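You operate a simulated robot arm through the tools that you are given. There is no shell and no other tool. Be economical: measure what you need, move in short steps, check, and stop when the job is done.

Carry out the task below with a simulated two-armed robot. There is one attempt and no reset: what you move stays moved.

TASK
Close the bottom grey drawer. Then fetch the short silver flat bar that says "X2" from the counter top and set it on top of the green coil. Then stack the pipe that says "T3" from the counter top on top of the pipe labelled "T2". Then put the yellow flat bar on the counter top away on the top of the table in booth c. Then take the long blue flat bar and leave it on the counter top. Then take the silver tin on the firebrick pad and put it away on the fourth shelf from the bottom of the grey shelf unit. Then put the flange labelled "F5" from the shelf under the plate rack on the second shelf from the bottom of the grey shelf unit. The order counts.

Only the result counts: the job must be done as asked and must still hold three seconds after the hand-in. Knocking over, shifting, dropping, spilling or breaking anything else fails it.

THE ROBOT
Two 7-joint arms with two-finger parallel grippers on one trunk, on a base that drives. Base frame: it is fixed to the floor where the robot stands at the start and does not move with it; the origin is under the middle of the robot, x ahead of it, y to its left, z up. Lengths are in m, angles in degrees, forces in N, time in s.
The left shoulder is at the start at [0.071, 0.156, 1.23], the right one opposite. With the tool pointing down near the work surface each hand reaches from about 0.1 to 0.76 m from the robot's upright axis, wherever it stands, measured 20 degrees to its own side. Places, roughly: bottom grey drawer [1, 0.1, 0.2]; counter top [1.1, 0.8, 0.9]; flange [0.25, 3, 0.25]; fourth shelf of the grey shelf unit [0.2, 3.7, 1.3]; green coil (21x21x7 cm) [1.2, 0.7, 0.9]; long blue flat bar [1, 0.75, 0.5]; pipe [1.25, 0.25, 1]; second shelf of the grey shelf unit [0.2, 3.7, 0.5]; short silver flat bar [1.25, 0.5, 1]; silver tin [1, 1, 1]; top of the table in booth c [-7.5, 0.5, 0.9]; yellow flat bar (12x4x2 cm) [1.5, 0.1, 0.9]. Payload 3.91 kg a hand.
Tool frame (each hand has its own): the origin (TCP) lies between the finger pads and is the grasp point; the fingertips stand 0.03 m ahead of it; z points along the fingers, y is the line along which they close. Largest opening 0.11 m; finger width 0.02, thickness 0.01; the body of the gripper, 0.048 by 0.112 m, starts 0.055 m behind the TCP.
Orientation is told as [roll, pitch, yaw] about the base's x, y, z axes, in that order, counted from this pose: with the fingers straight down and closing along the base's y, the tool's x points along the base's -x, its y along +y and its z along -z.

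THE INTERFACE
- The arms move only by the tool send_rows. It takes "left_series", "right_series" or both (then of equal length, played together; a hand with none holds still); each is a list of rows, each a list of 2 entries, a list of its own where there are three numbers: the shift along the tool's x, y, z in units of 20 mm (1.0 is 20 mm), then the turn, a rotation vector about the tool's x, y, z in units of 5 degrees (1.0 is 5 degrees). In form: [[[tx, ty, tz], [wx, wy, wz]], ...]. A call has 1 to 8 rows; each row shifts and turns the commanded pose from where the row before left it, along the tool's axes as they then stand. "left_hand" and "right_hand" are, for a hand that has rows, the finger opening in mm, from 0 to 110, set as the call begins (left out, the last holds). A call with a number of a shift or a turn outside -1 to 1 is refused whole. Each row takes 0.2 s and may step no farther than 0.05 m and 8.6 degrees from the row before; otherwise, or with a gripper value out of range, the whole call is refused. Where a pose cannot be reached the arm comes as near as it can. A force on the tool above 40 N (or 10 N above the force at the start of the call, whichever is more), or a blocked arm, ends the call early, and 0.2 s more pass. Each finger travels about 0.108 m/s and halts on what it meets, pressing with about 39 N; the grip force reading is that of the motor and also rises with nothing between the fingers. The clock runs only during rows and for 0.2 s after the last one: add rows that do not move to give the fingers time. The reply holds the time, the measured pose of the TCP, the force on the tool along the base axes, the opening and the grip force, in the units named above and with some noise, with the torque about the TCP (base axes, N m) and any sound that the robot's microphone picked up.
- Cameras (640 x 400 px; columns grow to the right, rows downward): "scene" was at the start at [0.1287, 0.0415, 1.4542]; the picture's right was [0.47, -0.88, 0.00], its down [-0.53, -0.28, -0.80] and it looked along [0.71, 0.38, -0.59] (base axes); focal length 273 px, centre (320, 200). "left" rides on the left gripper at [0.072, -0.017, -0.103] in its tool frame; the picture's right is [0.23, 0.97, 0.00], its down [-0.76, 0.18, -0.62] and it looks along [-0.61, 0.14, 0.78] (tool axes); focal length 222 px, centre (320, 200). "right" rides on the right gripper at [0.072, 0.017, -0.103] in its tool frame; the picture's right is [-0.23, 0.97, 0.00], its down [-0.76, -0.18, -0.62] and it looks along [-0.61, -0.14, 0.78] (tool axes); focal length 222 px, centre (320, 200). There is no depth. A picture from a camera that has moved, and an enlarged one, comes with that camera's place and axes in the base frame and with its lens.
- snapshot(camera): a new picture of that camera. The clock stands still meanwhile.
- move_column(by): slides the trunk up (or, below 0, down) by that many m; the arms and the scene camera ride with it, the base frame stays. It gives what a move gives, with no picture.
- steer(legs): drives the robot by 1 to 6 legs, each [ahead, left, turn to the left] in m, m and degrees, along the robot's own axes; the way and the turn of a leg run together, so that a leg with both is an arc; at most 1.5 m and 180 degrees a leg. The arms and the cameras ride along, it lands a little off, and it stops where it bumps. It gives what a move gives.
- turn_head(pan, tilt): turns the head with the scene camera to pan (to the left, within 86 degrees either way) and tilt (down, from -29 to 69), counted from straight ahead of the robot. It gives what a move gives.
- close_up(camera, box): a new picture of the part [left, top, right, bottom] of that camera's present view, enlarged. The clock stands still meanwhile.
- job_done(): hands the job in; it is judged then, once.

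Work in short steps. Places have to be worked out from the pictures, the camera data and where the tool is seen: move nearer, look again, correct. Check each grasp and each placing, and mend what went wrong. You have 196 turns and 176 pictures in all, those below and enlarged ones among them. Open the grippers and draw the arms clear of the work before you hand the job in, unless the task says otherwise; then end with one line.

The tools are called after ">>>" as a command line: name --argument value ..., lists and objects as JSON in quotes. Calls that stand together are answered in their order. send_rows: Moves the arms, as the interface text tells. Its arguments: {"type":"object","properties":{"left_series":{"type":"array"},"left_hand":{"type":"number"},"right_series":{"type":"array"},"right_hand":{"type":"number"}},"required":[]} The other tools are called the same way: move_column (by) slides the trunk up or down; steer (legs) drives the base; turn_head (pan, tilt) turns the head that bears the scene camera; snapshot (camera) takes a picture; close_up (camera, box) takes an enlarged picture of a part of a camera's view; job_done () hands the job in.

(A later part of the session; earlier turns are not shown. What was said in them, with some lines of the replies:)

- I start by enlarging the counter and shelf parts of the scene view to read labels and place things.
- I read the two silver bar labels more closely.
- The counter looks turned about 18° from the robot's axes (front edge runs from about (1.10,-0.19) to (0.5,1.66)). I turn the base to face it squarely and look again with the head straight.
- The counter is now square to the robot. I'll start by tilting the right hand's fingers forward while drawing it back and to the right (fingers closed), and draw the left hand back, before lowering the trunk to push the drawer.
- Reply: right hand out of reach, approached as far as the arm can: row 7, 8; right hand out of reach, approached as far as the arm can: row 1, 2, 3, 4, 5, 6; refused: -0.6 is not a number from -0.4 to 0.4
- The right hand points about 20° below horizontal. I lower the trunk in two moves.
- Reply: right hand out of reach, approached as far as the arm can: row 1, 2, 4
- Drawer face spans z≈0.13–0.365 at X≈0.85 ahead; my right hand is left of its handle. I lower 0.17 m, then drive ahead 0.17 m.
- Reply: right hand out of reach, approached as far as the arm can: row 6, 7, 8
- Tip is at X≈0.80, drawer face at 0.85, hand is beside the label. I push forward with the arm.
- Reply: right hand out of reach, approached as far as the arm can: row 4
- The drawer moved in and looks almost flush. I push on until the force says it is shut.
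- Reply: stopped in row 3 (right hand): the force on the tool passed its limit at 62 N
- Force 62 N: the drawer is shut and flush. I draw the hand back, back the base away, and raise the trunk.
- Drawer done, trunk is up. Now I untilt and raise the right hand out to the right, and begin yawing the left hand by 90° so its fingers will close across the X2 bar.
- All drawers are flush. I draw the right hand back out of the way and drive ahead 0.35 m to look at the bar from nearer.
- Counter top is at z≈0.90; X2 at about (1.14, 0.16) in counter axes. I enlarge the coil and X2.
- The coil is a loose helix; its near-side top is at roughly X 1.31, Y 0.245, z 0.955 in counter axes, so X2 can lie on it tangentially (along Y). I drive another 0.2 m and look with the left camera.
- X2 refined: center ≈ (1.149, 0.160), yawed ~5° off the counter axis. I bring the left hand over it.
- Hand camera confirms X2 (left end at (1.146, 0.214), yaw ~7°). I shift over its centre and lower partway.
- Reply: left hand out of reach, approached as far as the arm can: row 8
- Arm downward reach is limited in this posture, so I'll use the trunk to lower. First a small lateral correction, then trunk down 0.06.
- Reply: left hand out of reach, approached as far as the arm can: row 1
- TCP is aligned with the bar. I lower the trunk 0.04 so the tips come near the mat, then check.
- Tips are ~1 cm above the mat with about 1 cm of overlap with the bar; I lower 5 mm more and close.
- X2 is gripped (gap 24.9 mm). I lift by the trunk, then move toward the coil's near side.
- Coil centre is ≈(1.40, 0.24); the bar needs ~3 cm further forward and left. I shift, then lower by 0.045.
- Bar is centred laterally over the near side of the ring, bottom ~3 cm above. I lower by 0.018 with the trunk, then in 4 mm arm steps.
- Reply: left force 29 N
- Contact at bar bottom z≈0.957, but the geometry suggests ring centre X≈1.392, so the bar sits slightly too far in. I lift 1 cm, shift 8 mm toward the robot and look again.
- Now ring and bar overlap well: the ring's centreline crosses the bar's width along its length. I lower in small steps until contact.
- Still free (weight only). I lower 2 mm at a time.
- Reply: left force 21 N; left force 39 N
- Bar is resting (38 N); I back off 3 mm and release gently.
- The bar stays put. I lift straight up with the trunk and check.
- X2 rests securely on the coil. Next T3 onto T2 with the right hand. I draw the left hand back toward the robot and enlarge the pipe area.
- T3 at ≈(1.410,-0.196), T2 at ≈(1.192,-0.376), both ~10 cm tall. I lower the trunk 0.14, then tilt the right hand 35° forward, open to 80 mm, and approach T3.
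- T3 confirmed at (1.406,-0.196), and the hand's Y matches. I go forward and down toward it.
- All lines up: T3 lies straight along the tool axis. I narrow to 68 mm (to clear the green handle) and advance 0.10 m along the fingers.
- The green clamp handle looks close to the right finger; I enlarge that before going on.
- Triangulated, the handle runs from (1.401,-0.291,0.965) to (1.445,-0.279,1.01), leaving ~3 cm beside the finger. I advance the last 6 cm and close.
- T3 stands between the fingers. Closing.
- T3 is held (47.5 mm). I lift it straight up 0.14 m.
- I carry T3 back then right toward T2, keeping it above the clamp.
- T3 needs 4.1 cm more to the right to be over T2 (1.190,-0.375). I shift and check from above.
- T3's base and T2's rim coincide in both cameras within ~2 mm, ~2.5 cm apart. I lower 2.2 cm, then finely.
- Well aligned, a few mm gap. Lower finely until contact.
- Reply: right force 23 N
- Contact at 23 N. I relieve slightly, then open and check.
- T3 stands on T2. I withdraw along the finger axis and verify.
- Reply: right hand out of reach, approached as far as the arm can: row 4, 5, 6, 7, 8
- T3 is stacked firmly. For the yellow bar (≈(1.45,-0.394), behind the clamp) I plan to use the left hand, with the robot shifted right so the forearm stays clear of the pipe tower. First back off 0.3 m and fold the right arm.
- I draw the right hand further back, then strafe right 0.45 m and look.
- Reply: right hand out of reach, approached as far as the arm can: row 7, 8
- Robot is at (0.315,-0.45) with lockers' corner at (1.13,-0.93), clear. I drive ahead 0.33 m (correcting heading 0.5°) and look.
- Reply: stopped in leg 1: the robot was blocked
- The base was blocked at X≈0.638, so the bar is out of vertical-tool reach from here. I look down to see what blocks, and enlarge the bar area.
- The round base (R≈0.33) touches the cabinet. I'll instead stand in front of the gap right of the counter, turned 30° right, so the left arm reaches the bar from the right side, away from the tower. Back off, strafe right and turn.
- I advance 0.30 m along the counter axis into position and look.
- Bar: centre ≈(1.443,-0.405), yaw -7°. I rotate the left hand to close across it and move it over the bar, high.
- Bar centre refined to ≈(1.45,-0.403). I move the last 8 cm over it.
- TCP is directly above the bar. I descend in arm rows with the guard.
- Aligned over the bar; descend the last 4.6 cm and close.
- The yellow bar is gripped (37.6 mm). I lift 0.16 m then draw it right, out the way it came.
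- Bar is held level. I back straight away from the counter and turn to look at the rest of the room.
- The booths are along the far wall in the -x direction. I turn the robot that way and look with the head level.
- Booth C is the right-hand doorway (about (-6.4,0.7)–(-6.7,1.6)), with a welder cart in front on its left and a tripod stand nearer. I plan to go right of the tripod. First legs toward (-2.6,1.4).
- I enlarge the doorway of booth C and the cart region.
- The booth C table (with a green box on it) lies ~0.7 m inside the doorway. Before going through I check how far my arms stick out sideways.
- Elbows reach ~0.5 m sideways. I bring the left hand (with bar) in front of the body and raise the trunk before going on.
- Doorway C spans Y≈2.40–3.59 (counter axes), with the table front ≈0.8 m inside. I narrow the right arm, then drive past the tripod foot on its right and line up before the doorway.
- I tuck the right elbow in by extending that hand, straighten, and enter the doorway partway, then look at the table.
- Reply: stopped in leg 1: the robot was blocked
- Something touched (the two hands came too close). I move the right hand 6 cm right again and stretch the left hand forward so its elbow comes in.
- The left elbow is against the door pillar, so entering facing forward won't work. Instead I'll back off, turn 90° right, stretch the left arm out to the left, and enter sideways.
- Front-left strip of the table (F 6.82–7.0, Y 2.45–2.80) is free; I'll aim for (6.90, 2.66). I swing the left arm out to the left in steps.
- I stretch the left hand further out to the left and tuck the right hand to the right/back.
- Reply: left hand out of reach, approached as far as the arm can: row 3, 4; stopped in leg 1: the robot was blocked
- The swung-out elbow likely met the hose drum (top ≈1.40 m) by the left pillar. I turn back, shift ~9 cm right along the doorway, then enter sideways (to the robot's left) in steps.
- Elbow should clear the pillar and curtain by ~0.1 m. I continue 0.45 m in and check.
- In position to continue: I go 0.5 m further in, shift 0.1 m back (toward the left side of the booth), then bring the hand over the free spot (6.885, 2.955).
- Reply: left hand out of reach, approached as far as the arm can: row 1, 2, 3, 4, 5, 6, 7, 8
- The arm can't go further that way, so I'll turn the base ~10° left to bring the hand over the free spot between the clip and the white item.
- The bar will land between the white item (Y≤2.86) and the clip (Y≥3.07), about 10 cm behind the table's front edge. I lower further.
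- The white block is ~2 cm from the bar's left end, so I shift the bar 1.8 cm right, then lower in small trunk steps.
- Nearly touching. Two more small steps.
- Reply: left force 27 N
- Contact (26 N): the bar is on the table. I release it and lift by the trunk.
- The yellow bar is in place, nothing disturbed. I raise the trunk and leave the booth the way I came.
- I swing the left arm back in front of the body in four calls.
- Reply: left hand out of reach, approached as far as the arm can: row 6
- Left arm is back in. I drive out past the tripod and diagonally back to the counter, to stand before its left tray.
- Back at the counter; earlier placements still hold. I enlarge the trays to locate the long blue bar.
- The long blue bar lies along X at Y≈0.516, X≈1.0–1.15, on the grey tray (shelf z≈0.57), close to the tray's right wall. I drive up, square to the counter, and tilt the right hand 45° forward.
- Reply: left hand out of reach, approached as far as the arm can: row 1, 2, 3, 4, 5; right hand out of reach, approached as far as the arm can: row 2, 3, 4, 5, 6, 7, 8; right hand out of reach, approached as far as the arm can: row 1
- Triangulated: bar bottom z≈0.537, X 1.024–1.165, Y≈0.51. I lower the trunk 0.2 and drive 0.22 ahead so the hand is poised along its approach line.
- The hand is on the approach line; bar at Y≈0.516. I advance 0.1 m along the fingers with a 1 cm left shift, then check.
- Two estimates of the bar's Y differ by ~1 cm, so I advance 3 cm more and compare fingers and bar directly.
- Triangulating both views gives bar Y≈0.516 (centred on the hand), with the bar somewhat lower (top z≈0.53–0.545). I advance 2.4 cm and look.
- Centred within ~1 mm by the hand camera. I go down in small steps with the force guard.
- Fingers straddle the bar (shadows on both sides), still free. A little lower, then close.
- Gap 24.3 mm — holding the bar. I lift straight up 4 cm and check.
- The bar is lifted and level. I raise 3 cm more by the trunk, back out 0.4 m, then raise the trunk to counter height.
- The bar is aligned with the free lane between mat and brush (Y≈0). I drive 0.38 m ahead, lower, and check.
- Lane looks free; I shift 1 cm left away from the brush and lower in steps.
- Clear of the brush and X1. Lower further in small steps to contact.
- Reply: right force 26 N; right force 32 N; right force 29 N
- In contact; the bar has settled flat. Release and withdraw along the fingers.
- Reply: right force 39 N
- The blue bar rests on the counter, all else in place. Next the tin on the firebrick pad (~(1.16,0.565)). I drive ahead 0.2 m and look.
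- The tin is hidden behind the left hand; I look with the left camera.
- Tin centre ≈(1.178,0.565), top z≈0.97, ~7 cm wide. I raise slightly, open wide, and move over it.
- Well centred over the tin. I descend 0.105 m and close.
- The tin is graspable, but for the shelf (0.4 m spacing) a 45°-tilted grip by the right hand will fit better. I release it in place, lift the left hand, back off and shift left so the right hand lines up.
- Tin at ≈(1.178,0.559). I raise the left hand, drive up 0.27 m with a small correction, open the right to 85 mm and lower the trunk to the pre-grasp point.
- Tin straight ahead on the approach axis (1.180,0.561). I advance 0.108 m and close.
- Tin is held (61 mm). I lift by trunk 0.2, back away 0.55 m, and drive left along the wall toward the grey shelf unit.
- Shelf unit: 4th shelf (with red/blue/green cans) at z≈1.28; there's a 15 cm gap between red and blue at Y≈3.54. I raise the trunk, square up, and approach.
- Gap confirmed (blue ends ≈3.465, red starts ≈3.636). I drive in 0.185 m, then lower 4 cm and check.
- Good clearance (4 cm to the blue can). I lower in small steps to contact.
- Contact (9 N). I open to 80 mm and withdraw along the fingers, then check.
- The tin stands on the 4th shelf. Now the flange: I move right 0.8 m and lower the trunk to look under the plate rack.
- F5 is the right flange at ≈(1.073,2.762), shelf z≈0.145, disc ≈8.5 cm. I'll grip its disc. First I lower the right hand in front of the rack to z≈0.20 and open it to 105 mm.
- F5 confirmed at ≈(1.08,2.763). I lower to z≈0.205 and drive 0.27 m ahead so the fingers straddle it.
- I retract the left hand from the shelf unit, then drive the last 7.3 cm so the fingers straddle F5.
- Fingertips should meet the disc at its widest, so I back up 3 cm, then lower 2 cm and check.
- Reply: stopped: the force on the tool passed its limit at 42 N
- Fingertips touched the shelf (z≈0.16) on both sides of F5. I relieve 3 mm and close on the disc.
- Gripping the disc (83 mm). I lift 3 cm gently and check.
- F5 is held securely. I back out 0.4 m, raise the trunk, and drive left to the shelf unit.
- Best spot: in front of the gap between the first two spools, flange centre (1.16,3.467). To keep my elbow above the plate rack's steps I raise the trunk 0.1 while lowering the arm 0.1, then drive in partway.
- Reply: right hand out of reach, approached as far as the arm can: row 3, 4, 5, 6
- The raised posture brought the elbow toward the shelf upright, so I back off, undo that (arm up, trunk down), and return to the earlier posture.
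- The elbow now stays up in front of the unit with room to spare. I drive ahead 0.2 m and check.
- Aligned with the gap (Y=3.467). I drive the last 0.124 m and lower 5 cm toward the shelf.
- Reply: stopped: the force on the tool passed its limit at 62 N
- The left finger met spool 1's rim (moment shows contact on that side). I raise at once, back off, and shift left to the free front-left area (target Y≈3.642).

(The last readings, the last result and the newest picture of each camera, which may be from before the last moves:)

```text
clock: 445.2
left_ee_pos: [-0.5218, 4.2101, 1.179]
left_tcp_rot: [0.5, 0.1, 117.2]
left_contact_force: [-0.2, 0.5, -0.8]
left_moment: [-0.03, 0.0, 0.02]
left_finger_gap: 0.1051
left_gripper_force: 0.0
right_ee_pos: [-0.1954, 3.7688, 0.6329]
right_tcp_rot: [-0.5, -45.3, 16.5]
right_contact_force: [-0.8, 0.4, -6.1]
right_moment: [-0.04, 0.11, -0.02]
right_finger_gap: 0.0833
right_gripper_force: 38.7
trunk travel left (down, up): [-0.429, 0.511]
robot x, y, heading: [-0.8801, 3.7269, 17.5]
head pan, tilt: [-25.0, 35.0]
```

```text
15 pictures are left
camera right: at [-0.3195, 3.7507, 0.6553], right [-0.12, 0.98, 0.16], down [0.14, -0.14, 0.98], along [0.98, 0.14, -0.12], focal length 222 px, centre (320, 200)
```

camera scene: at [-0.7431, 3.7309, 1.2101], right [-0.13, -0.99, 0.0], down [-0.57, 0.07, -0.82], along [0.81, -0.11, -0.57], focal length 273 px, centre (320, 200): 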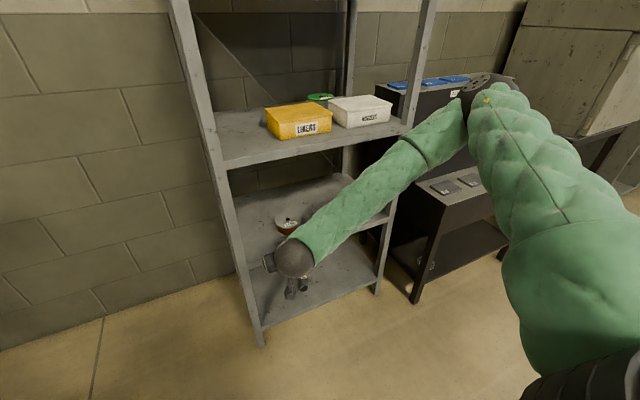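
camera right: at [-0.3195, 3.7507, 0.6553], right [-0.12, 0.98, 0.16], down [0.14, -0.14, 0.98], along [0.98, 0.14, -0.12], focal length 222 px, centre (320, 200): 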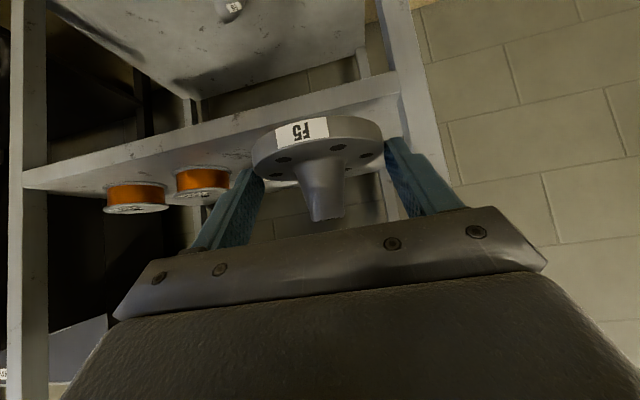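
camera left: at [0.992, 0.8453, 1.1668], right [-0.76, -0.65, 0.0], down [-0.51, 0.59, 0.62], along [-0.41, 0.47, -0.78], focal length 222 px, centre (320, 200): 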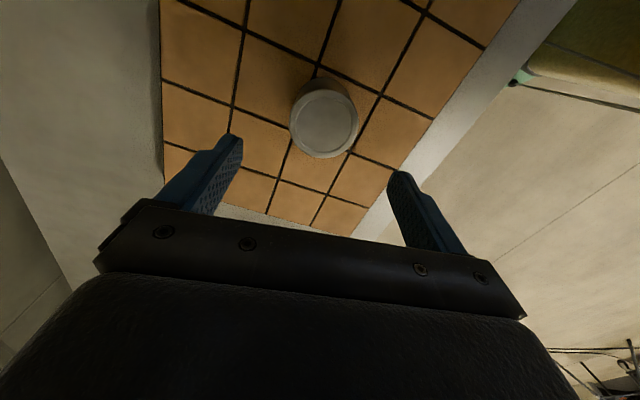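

Upright inner face at Y≈3.722, spool 1 at Y≈3.54: the slot for Y≈3.644 is clear by 2+ cm each side. I drive in 0.17 m and lower 8 cm.

>>> steer --legs '[[0.17, 0.0, 0]]'

>>> move_column --by -0.07

>>> snapshot --camera "right"

>>> close_up --camera "scene" --box '[190, 170, 366, 280]'

```text
clock: 446.7
left_ee_pos: [-0.3575, 4.2602, 1.1782]
left_tcp_rot: [0.3, 0.1, 117.2]
left_contact_force: [1.2, -1.0, 0.6]
left_moment: [-0.02, 0.05, 0.0]
left_finger_gap: 0.1051
left_gripper_force: 0.0
right_ee_pos: [-0.0325, 3.8186, 0.6324]
right_tcp_rot: [-0.3, -45.1, 16.4]
right_contact_force: [0.0, 0.3, -4.6]
right_moment: [-0.06, 0.07, 0.01]
right_finger_gap: 0.0831
right_gripper_force: 39.3
trunk travel left (down, up): [-0.429, 0.511]
robot x, y, heading: [-0.7168, 3.7757, 17.8]
head pan, tilt: [-25.0, 35.0]
```

```text
clock: 447.8
left_ee_pos: [-0.3589, 4.2584, 1.1099]
left_tcp_rot: [0.3, 0.1, 117.2]
left_contact_force: [-0.3, 0.8, -0.7]
left_moment: [0.0, 0.0, 0.04]
left_finger_gap: 0.1051
left_gripper_force: 0.0
right_ee_pos: [-0.0329, 3.8183, 0.5637]
right_tcp_rot: [-0.3, -45.2, 16.5]
right_contact_force: [-0.7, 0.1, -5.6]
right_moment: [-0.03, 0.08, -0.02]
right_finger_gap: 0.0833
right_gripper_force: 38.9
trunk travel left (down, up): [-0.359, 0.581]
robot x, y, heading: [-0.7185, 3.7744, 17.6]
head pan, tilt: [-25.0, 35.0]
```

```text
14 pictures are left
camera right: at [-0.1571, 3.8009, 0.5855], right [-0.12, 0.98, 0.16], down [0.14, -0.14, 0.98], along [0.98, 0.14, -0.12], focal length 222 px, centre (320, 200)
```

right: 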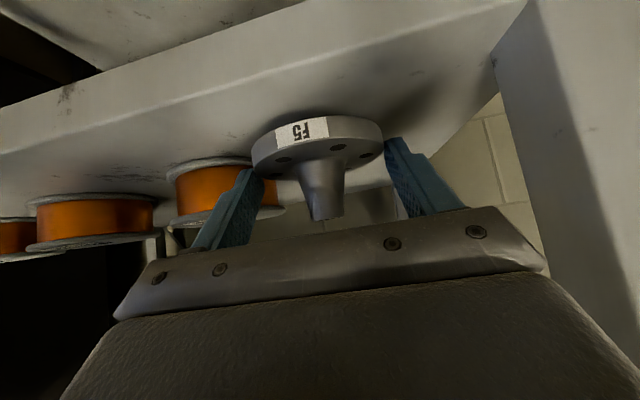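

```text
3.64 times, centred on (278, 225) of scene
camera zoom: at [-0.5807, 3.7806, 1.1403], right [-0.13, -0.99, 0.0], down [-0.57, 0.07, -0.82], along [0.81, -0.11, -0.57], focal length 992 px, centre (473, 109)
```

zoom: 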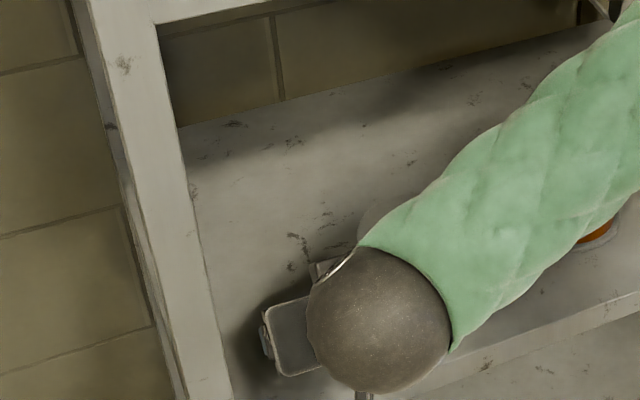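

Free so far; spool and upright clear. Lower further in steps.

>>> move_column --by -0.025

>>> move_column --by -0.008

>>> snapshot --camera "right"

```text
clock: 448.3
left_ee_pos: [-0.3593, 4.2578, 1.0883]
left_tcp_rot: [0.3, 0.2, 117.1]
left_contact_force: [-0.6, 0.8, 0.1]
left_moment: [-0.04, 0.03, -0.01]
left_finger_gap: 0.1051
left_gripper_force: 0.0
right_ee_pos: [-0.032, 3.8201, 0.5482]
right_tcp_rot: [-0.1, -45.8, 16.3]
right_contact_force: [-8.3, -5.0, 19.1]
right_moment: [-0.11, -0.01, -0.04]
right_finger_gap: 0.0834
right_gripper_force: 38.5
trunk travel left (down, up): [-0.338, 0.602]
robot x, y, heading: [-0.7161, 3.7749, 17.7]
head pan, tilt: [-25.0, 35.0]
stopped: the force on the tool passed its limit at 55 N (the readings are from after the stop); the commanded pose is now the measured one
```

```text
clock: 448.7
left_ee_pos: [-0.3588, 4.2595, 1.0857]
left_tcp_rot: [0.3, 0.0, 117.1]
left_contact_force: [0.3, 1.0, 0.5]
left_moment: [0.02, 0.08, 0.0]
left_finger_gap: 0.1049
left_gripper_force: 0.1
right_ee_pos: [-0.0298, 3.82, 0.5477]
right_tcp_rot: [0.1, -46.3, 16.2]
right_contact_force: [-6.7, -2.5, 17.5]
right_moment: [-0.91, -0.23, -0.39]
right_finger_gap: 0.083
right_gripper_force: 39.0
trunk travel left (down, up): [-0.334, 0.606]
robot x, y, heading: [-0.7175, 3.7769, 17.5]
head pan, tilt: [-25.0, 35.0]
stopped: the force on the tool passed its limit at 50 N (the readings are from after the stop); the commanded pose is now the measured one
```

```text
12 pictures are left
camera right: at [-0.1548, 3.8031, 0.5684], right [-0.12, 0.98, 0.16], down [0.12, -0.15, 0.98], along [0.98, 0.14, -0.1], focal length 222 px, centre (320, 200)
```

right: 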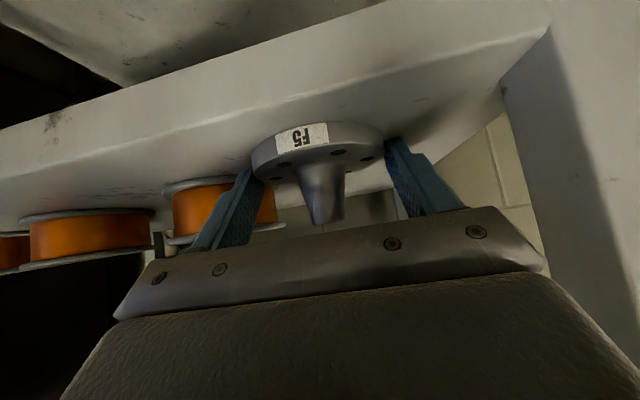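

The flange is on the shelf (contact centred, shelf z≈0.52). I relieve 4 mm, open, and withdraw.

>>> move_column --by 0.004

>>> send_rows --right_series '[[[0, 0, 0], [0, 0, 0]], [[0, 0, 0], [0, 0, 0]], [[0, 0, 0], [0, 0, 0]]]' --right_hand 98

>>> snapshot --camera "right"

```text
clock: 449.3
left_ee_pos: [-0.3585, 4.2577, 1.0882]
left_tcp_rot: [0.4, 0.1, 117.1]
left_contact_force: [-0.2, 0.4, 0.5]
left_moment: [-0.02, -0.04, 0.0]
left_finger_gap: 0.105
left_gripper_force: 0.1
right_ee_pos: [-0.031, 3.82, 0.5487]
right_tcp_rot: [0.0, -46.0, 16.2]
right_contact_force: [-0.2, 0.2, -5.7]
right_moment: [-0.03, 0.08, -0.01]
right_finger_gap: 0.0832
right_gripper_force: 39.6
trunk travel left (down, up): [-0.338, 0.602]
robot x, y, heading: [-0.7169, 3.7789, 17.5]
head pan, tilt: [-25.0, 35.0]
```

```text
clock: 450.1
left_ee_pos: [-0.3581, 4.2585, 1.0888]
left_tcp_rot: [0.3, 0.1, 117.1]
left_contact_force: [-0.1, 0.0, 1.1]
left_moment: [-0.04, -0.01, -0.02]
left_finger_gap: 0.1054
left_gripper_force: 0.1
right_ee_pos: [-0.0304, 3.8198, 0.5498]
right_tcp_rot: [0.1, -46.1, 16.2]
right_contact_force: [0.6, -0.3, 0.7]
right_moment: [0.02, -0.03, 0.0]
right_finger_gap: 0.0981
right_gripper_force: 0.0
trunk travel left (down, up): [-0.338, 0.602]
robot x, y, heading: [-0.7161, 3.7784, 17.5]
head pan, tilt: [-25.0, 35.0]
```

```text
11 pictures are left
camera right: at [-0.1546, 3.8027, 0.5709], right [-0.12, 0.98, 0.16], down [0.13, -0.15, 0.98], along [0.98, 0.14, -0.11], focal length 222 px, centre (320, 200)
```

right: 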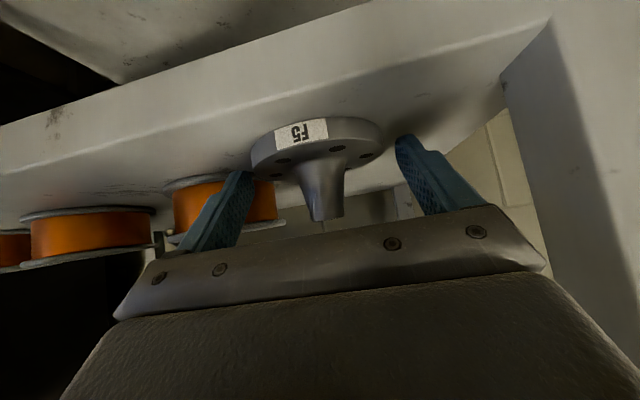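

F5 stands on the shelf. I withdraw along the finger axis and back away, then look at the result.

>>> send_rows --right_series '[[[0, 0, -0.5], [0, 0, 0]], [[0, 0, -1], [0, 0, 0]], [[0, 0, -1], [0, 0, 0]], [[0, 0, -1], [0, 0, 0]]]'

>>> steer --legs '[[-0.45, 0, 0]]'

>>> turn_head --pan 0 --tilt 25

>>> snapshot --camera "scene"

```text
clock: 451.1
left_ee_pos: [-0.3589, 4.2585, 1.0892]
left_tcp_rot: [0.2, -0.1, 117.1]
left_contact_force: [0.3, -0.8, 0.3]
left_moment: [0.0, 0.02, -0.01]
left_finger_gap: 0.1051
left_gripper_force: 0.1
right_ee_pos: [-0.0779, 3.8063, 0.5992]
right_tcp_rot: [0.0, -46.0, 16.3]
right_contact_force: [-0.8, 0.2, -0.8]
right_moment: [0.0, 0.03, -0.02]
right_finger_gap: 0.0978
right_gripper_force: 0.0
trunk travel left (down, up): [-0.338, 0.602]
robot x, y, heading: [-0.7145, 3.7794, 17.7]
head pan, tilt: [-25.0, 35.0]
```

```text
clock: 453.8
left_ee_pos: [-0.7952, 4.1213, 1.0891]
left_tcp_rot: [0.3, 0.1, 117.3]
left_contact_force: [-0.9, 0.4, -0.5]
left_moment: [0.0, -0.04, 0.01]
left_finger_gap: 0.1049
left_gripper_force: 0.0
right_ee_pos: [-0.5122, 3.6702, 0.601]
right_tcp_rot: [-0.1, -46.0, 16.5]
right_contact_force: [0.6, 0.4, 0.0]
right_moment: [0.0, 0.02, 0.0]
right_finger_gap: 0.0979
right_gripper_force: 0.1
trunk travel left (down, up): [-0.338, 0.602]
robot x, y, heading: [-1.1477, 3.6364, 17.6]
head pan, tilt: [-25.0, 35.0]
```

```text
clock: 454.7
left_ee_pos: [-0.7937, 4.1224, 1.0885]
left_tcp_rot: [0.2, 0.0, 117.3]
left_contact_force: [0.5, -0.4, 0.0]
left_moment: [0.02, -0.02, 0.03]
left_finger_gap: 0.1052
left_gripper_force: 0.0
right_ee_pos: [-0.5127, 3.6709, 0.5998]
right_tcp_rot: [0.0, -46.0, 16.4]
right_contact_force: [-0.2, 0.7, 0.4]
right_moment: [0.0, 0.0, -0.02]
right_finger_gap: 0.0979
right_gripper_force: 0.1
trunk travel left (down, up): [-0.338, 0.602]
robot x, y, heading: [-1.1516, 3.6387, 17.7]
head pan, tilt: [0.0, 25.0]
```

```text
10 pictures are left
camera scene: at [-1.0145, 3.6825, 1.1357], right [0.3, -0.95, 0.0], down [-0.4, -0.13, -0.91], along [0.86, 0.27, -0.42], focal length 273 px, centre (320, 200)
```

scene: 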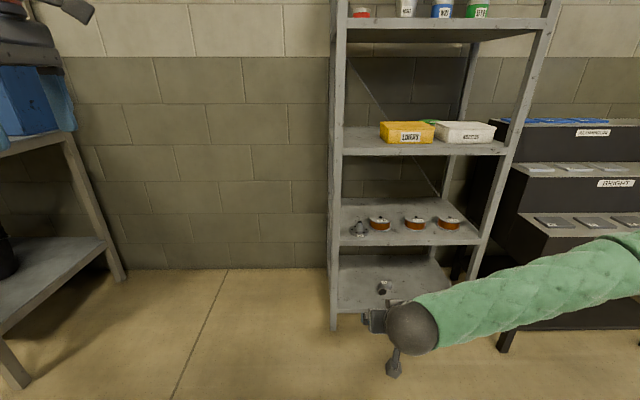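

F5 is on the second shelf, spools in their row. One close look to confirm.

>>> close_up --camera "scene" --box '[325, 185, 501, 295]'

>>> steer --legs '[[-0.3, 0, 0]]'

```text
3.64 times, centred on (413, 240) of scene
camera zoom: at [-1.0145, 3.6825, 1.1357], right [0.3, -0.95, 0.0], down [-0.4, -0.13, -0.91], along [0.86, 0.27, -0.42], focal length 992 px, centre (-18, 54)
```

zoom: 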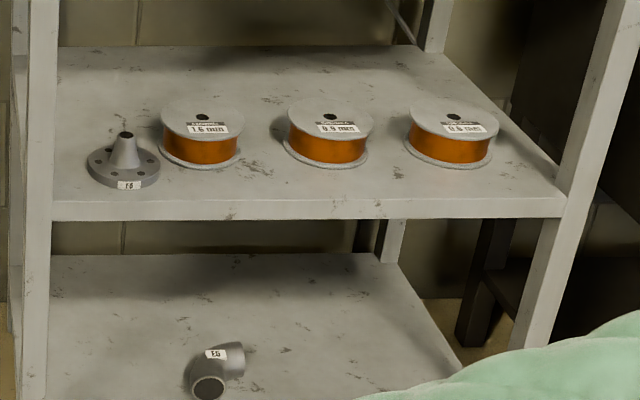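

```text
clock: 456.7
left_ee_pos: [-1.0779, 4.0328, 1.0906]
left_tcp_rot: [0.3, 0.1, 117.6]
left_contact_force: [-1.0, -0.3, 0.4]
left_moment: [-0.03, 0.01, 0.0]
left_finger_gap: 0.1051
left_gripper_force: 0.0
right_ee_pos: [-0.7951, 3.5823, 0.6003]
right_tcp_rot: [0.0, -46.0, 16.7]
right_contact_force: [-0.3, -0.1, -0.2]
right_moment: [0.02, -0.02, 0.01]
right_finger_gap: 0.0978
right_gripper_force: 0.0
trunk travel left (down, up): [-0.338, 0.602]
robot x, y, heading: [-1.4326, 3.5514, 17.7]
head pan, tilt: [0.0, 25.0]
```

All seven placements are done, both grippers are open, and the arms are clear, so I hand the job in.

>>> job_done

```text
The job is handed in.
```

I carried out all seven steps in the order you gave, and each placement looked right in the pictures before I handed the job in. While placing F5, one finger pressed briefly on the rim of the 1.6 mm spool on the second shelf; the spool stayed upright and in line.
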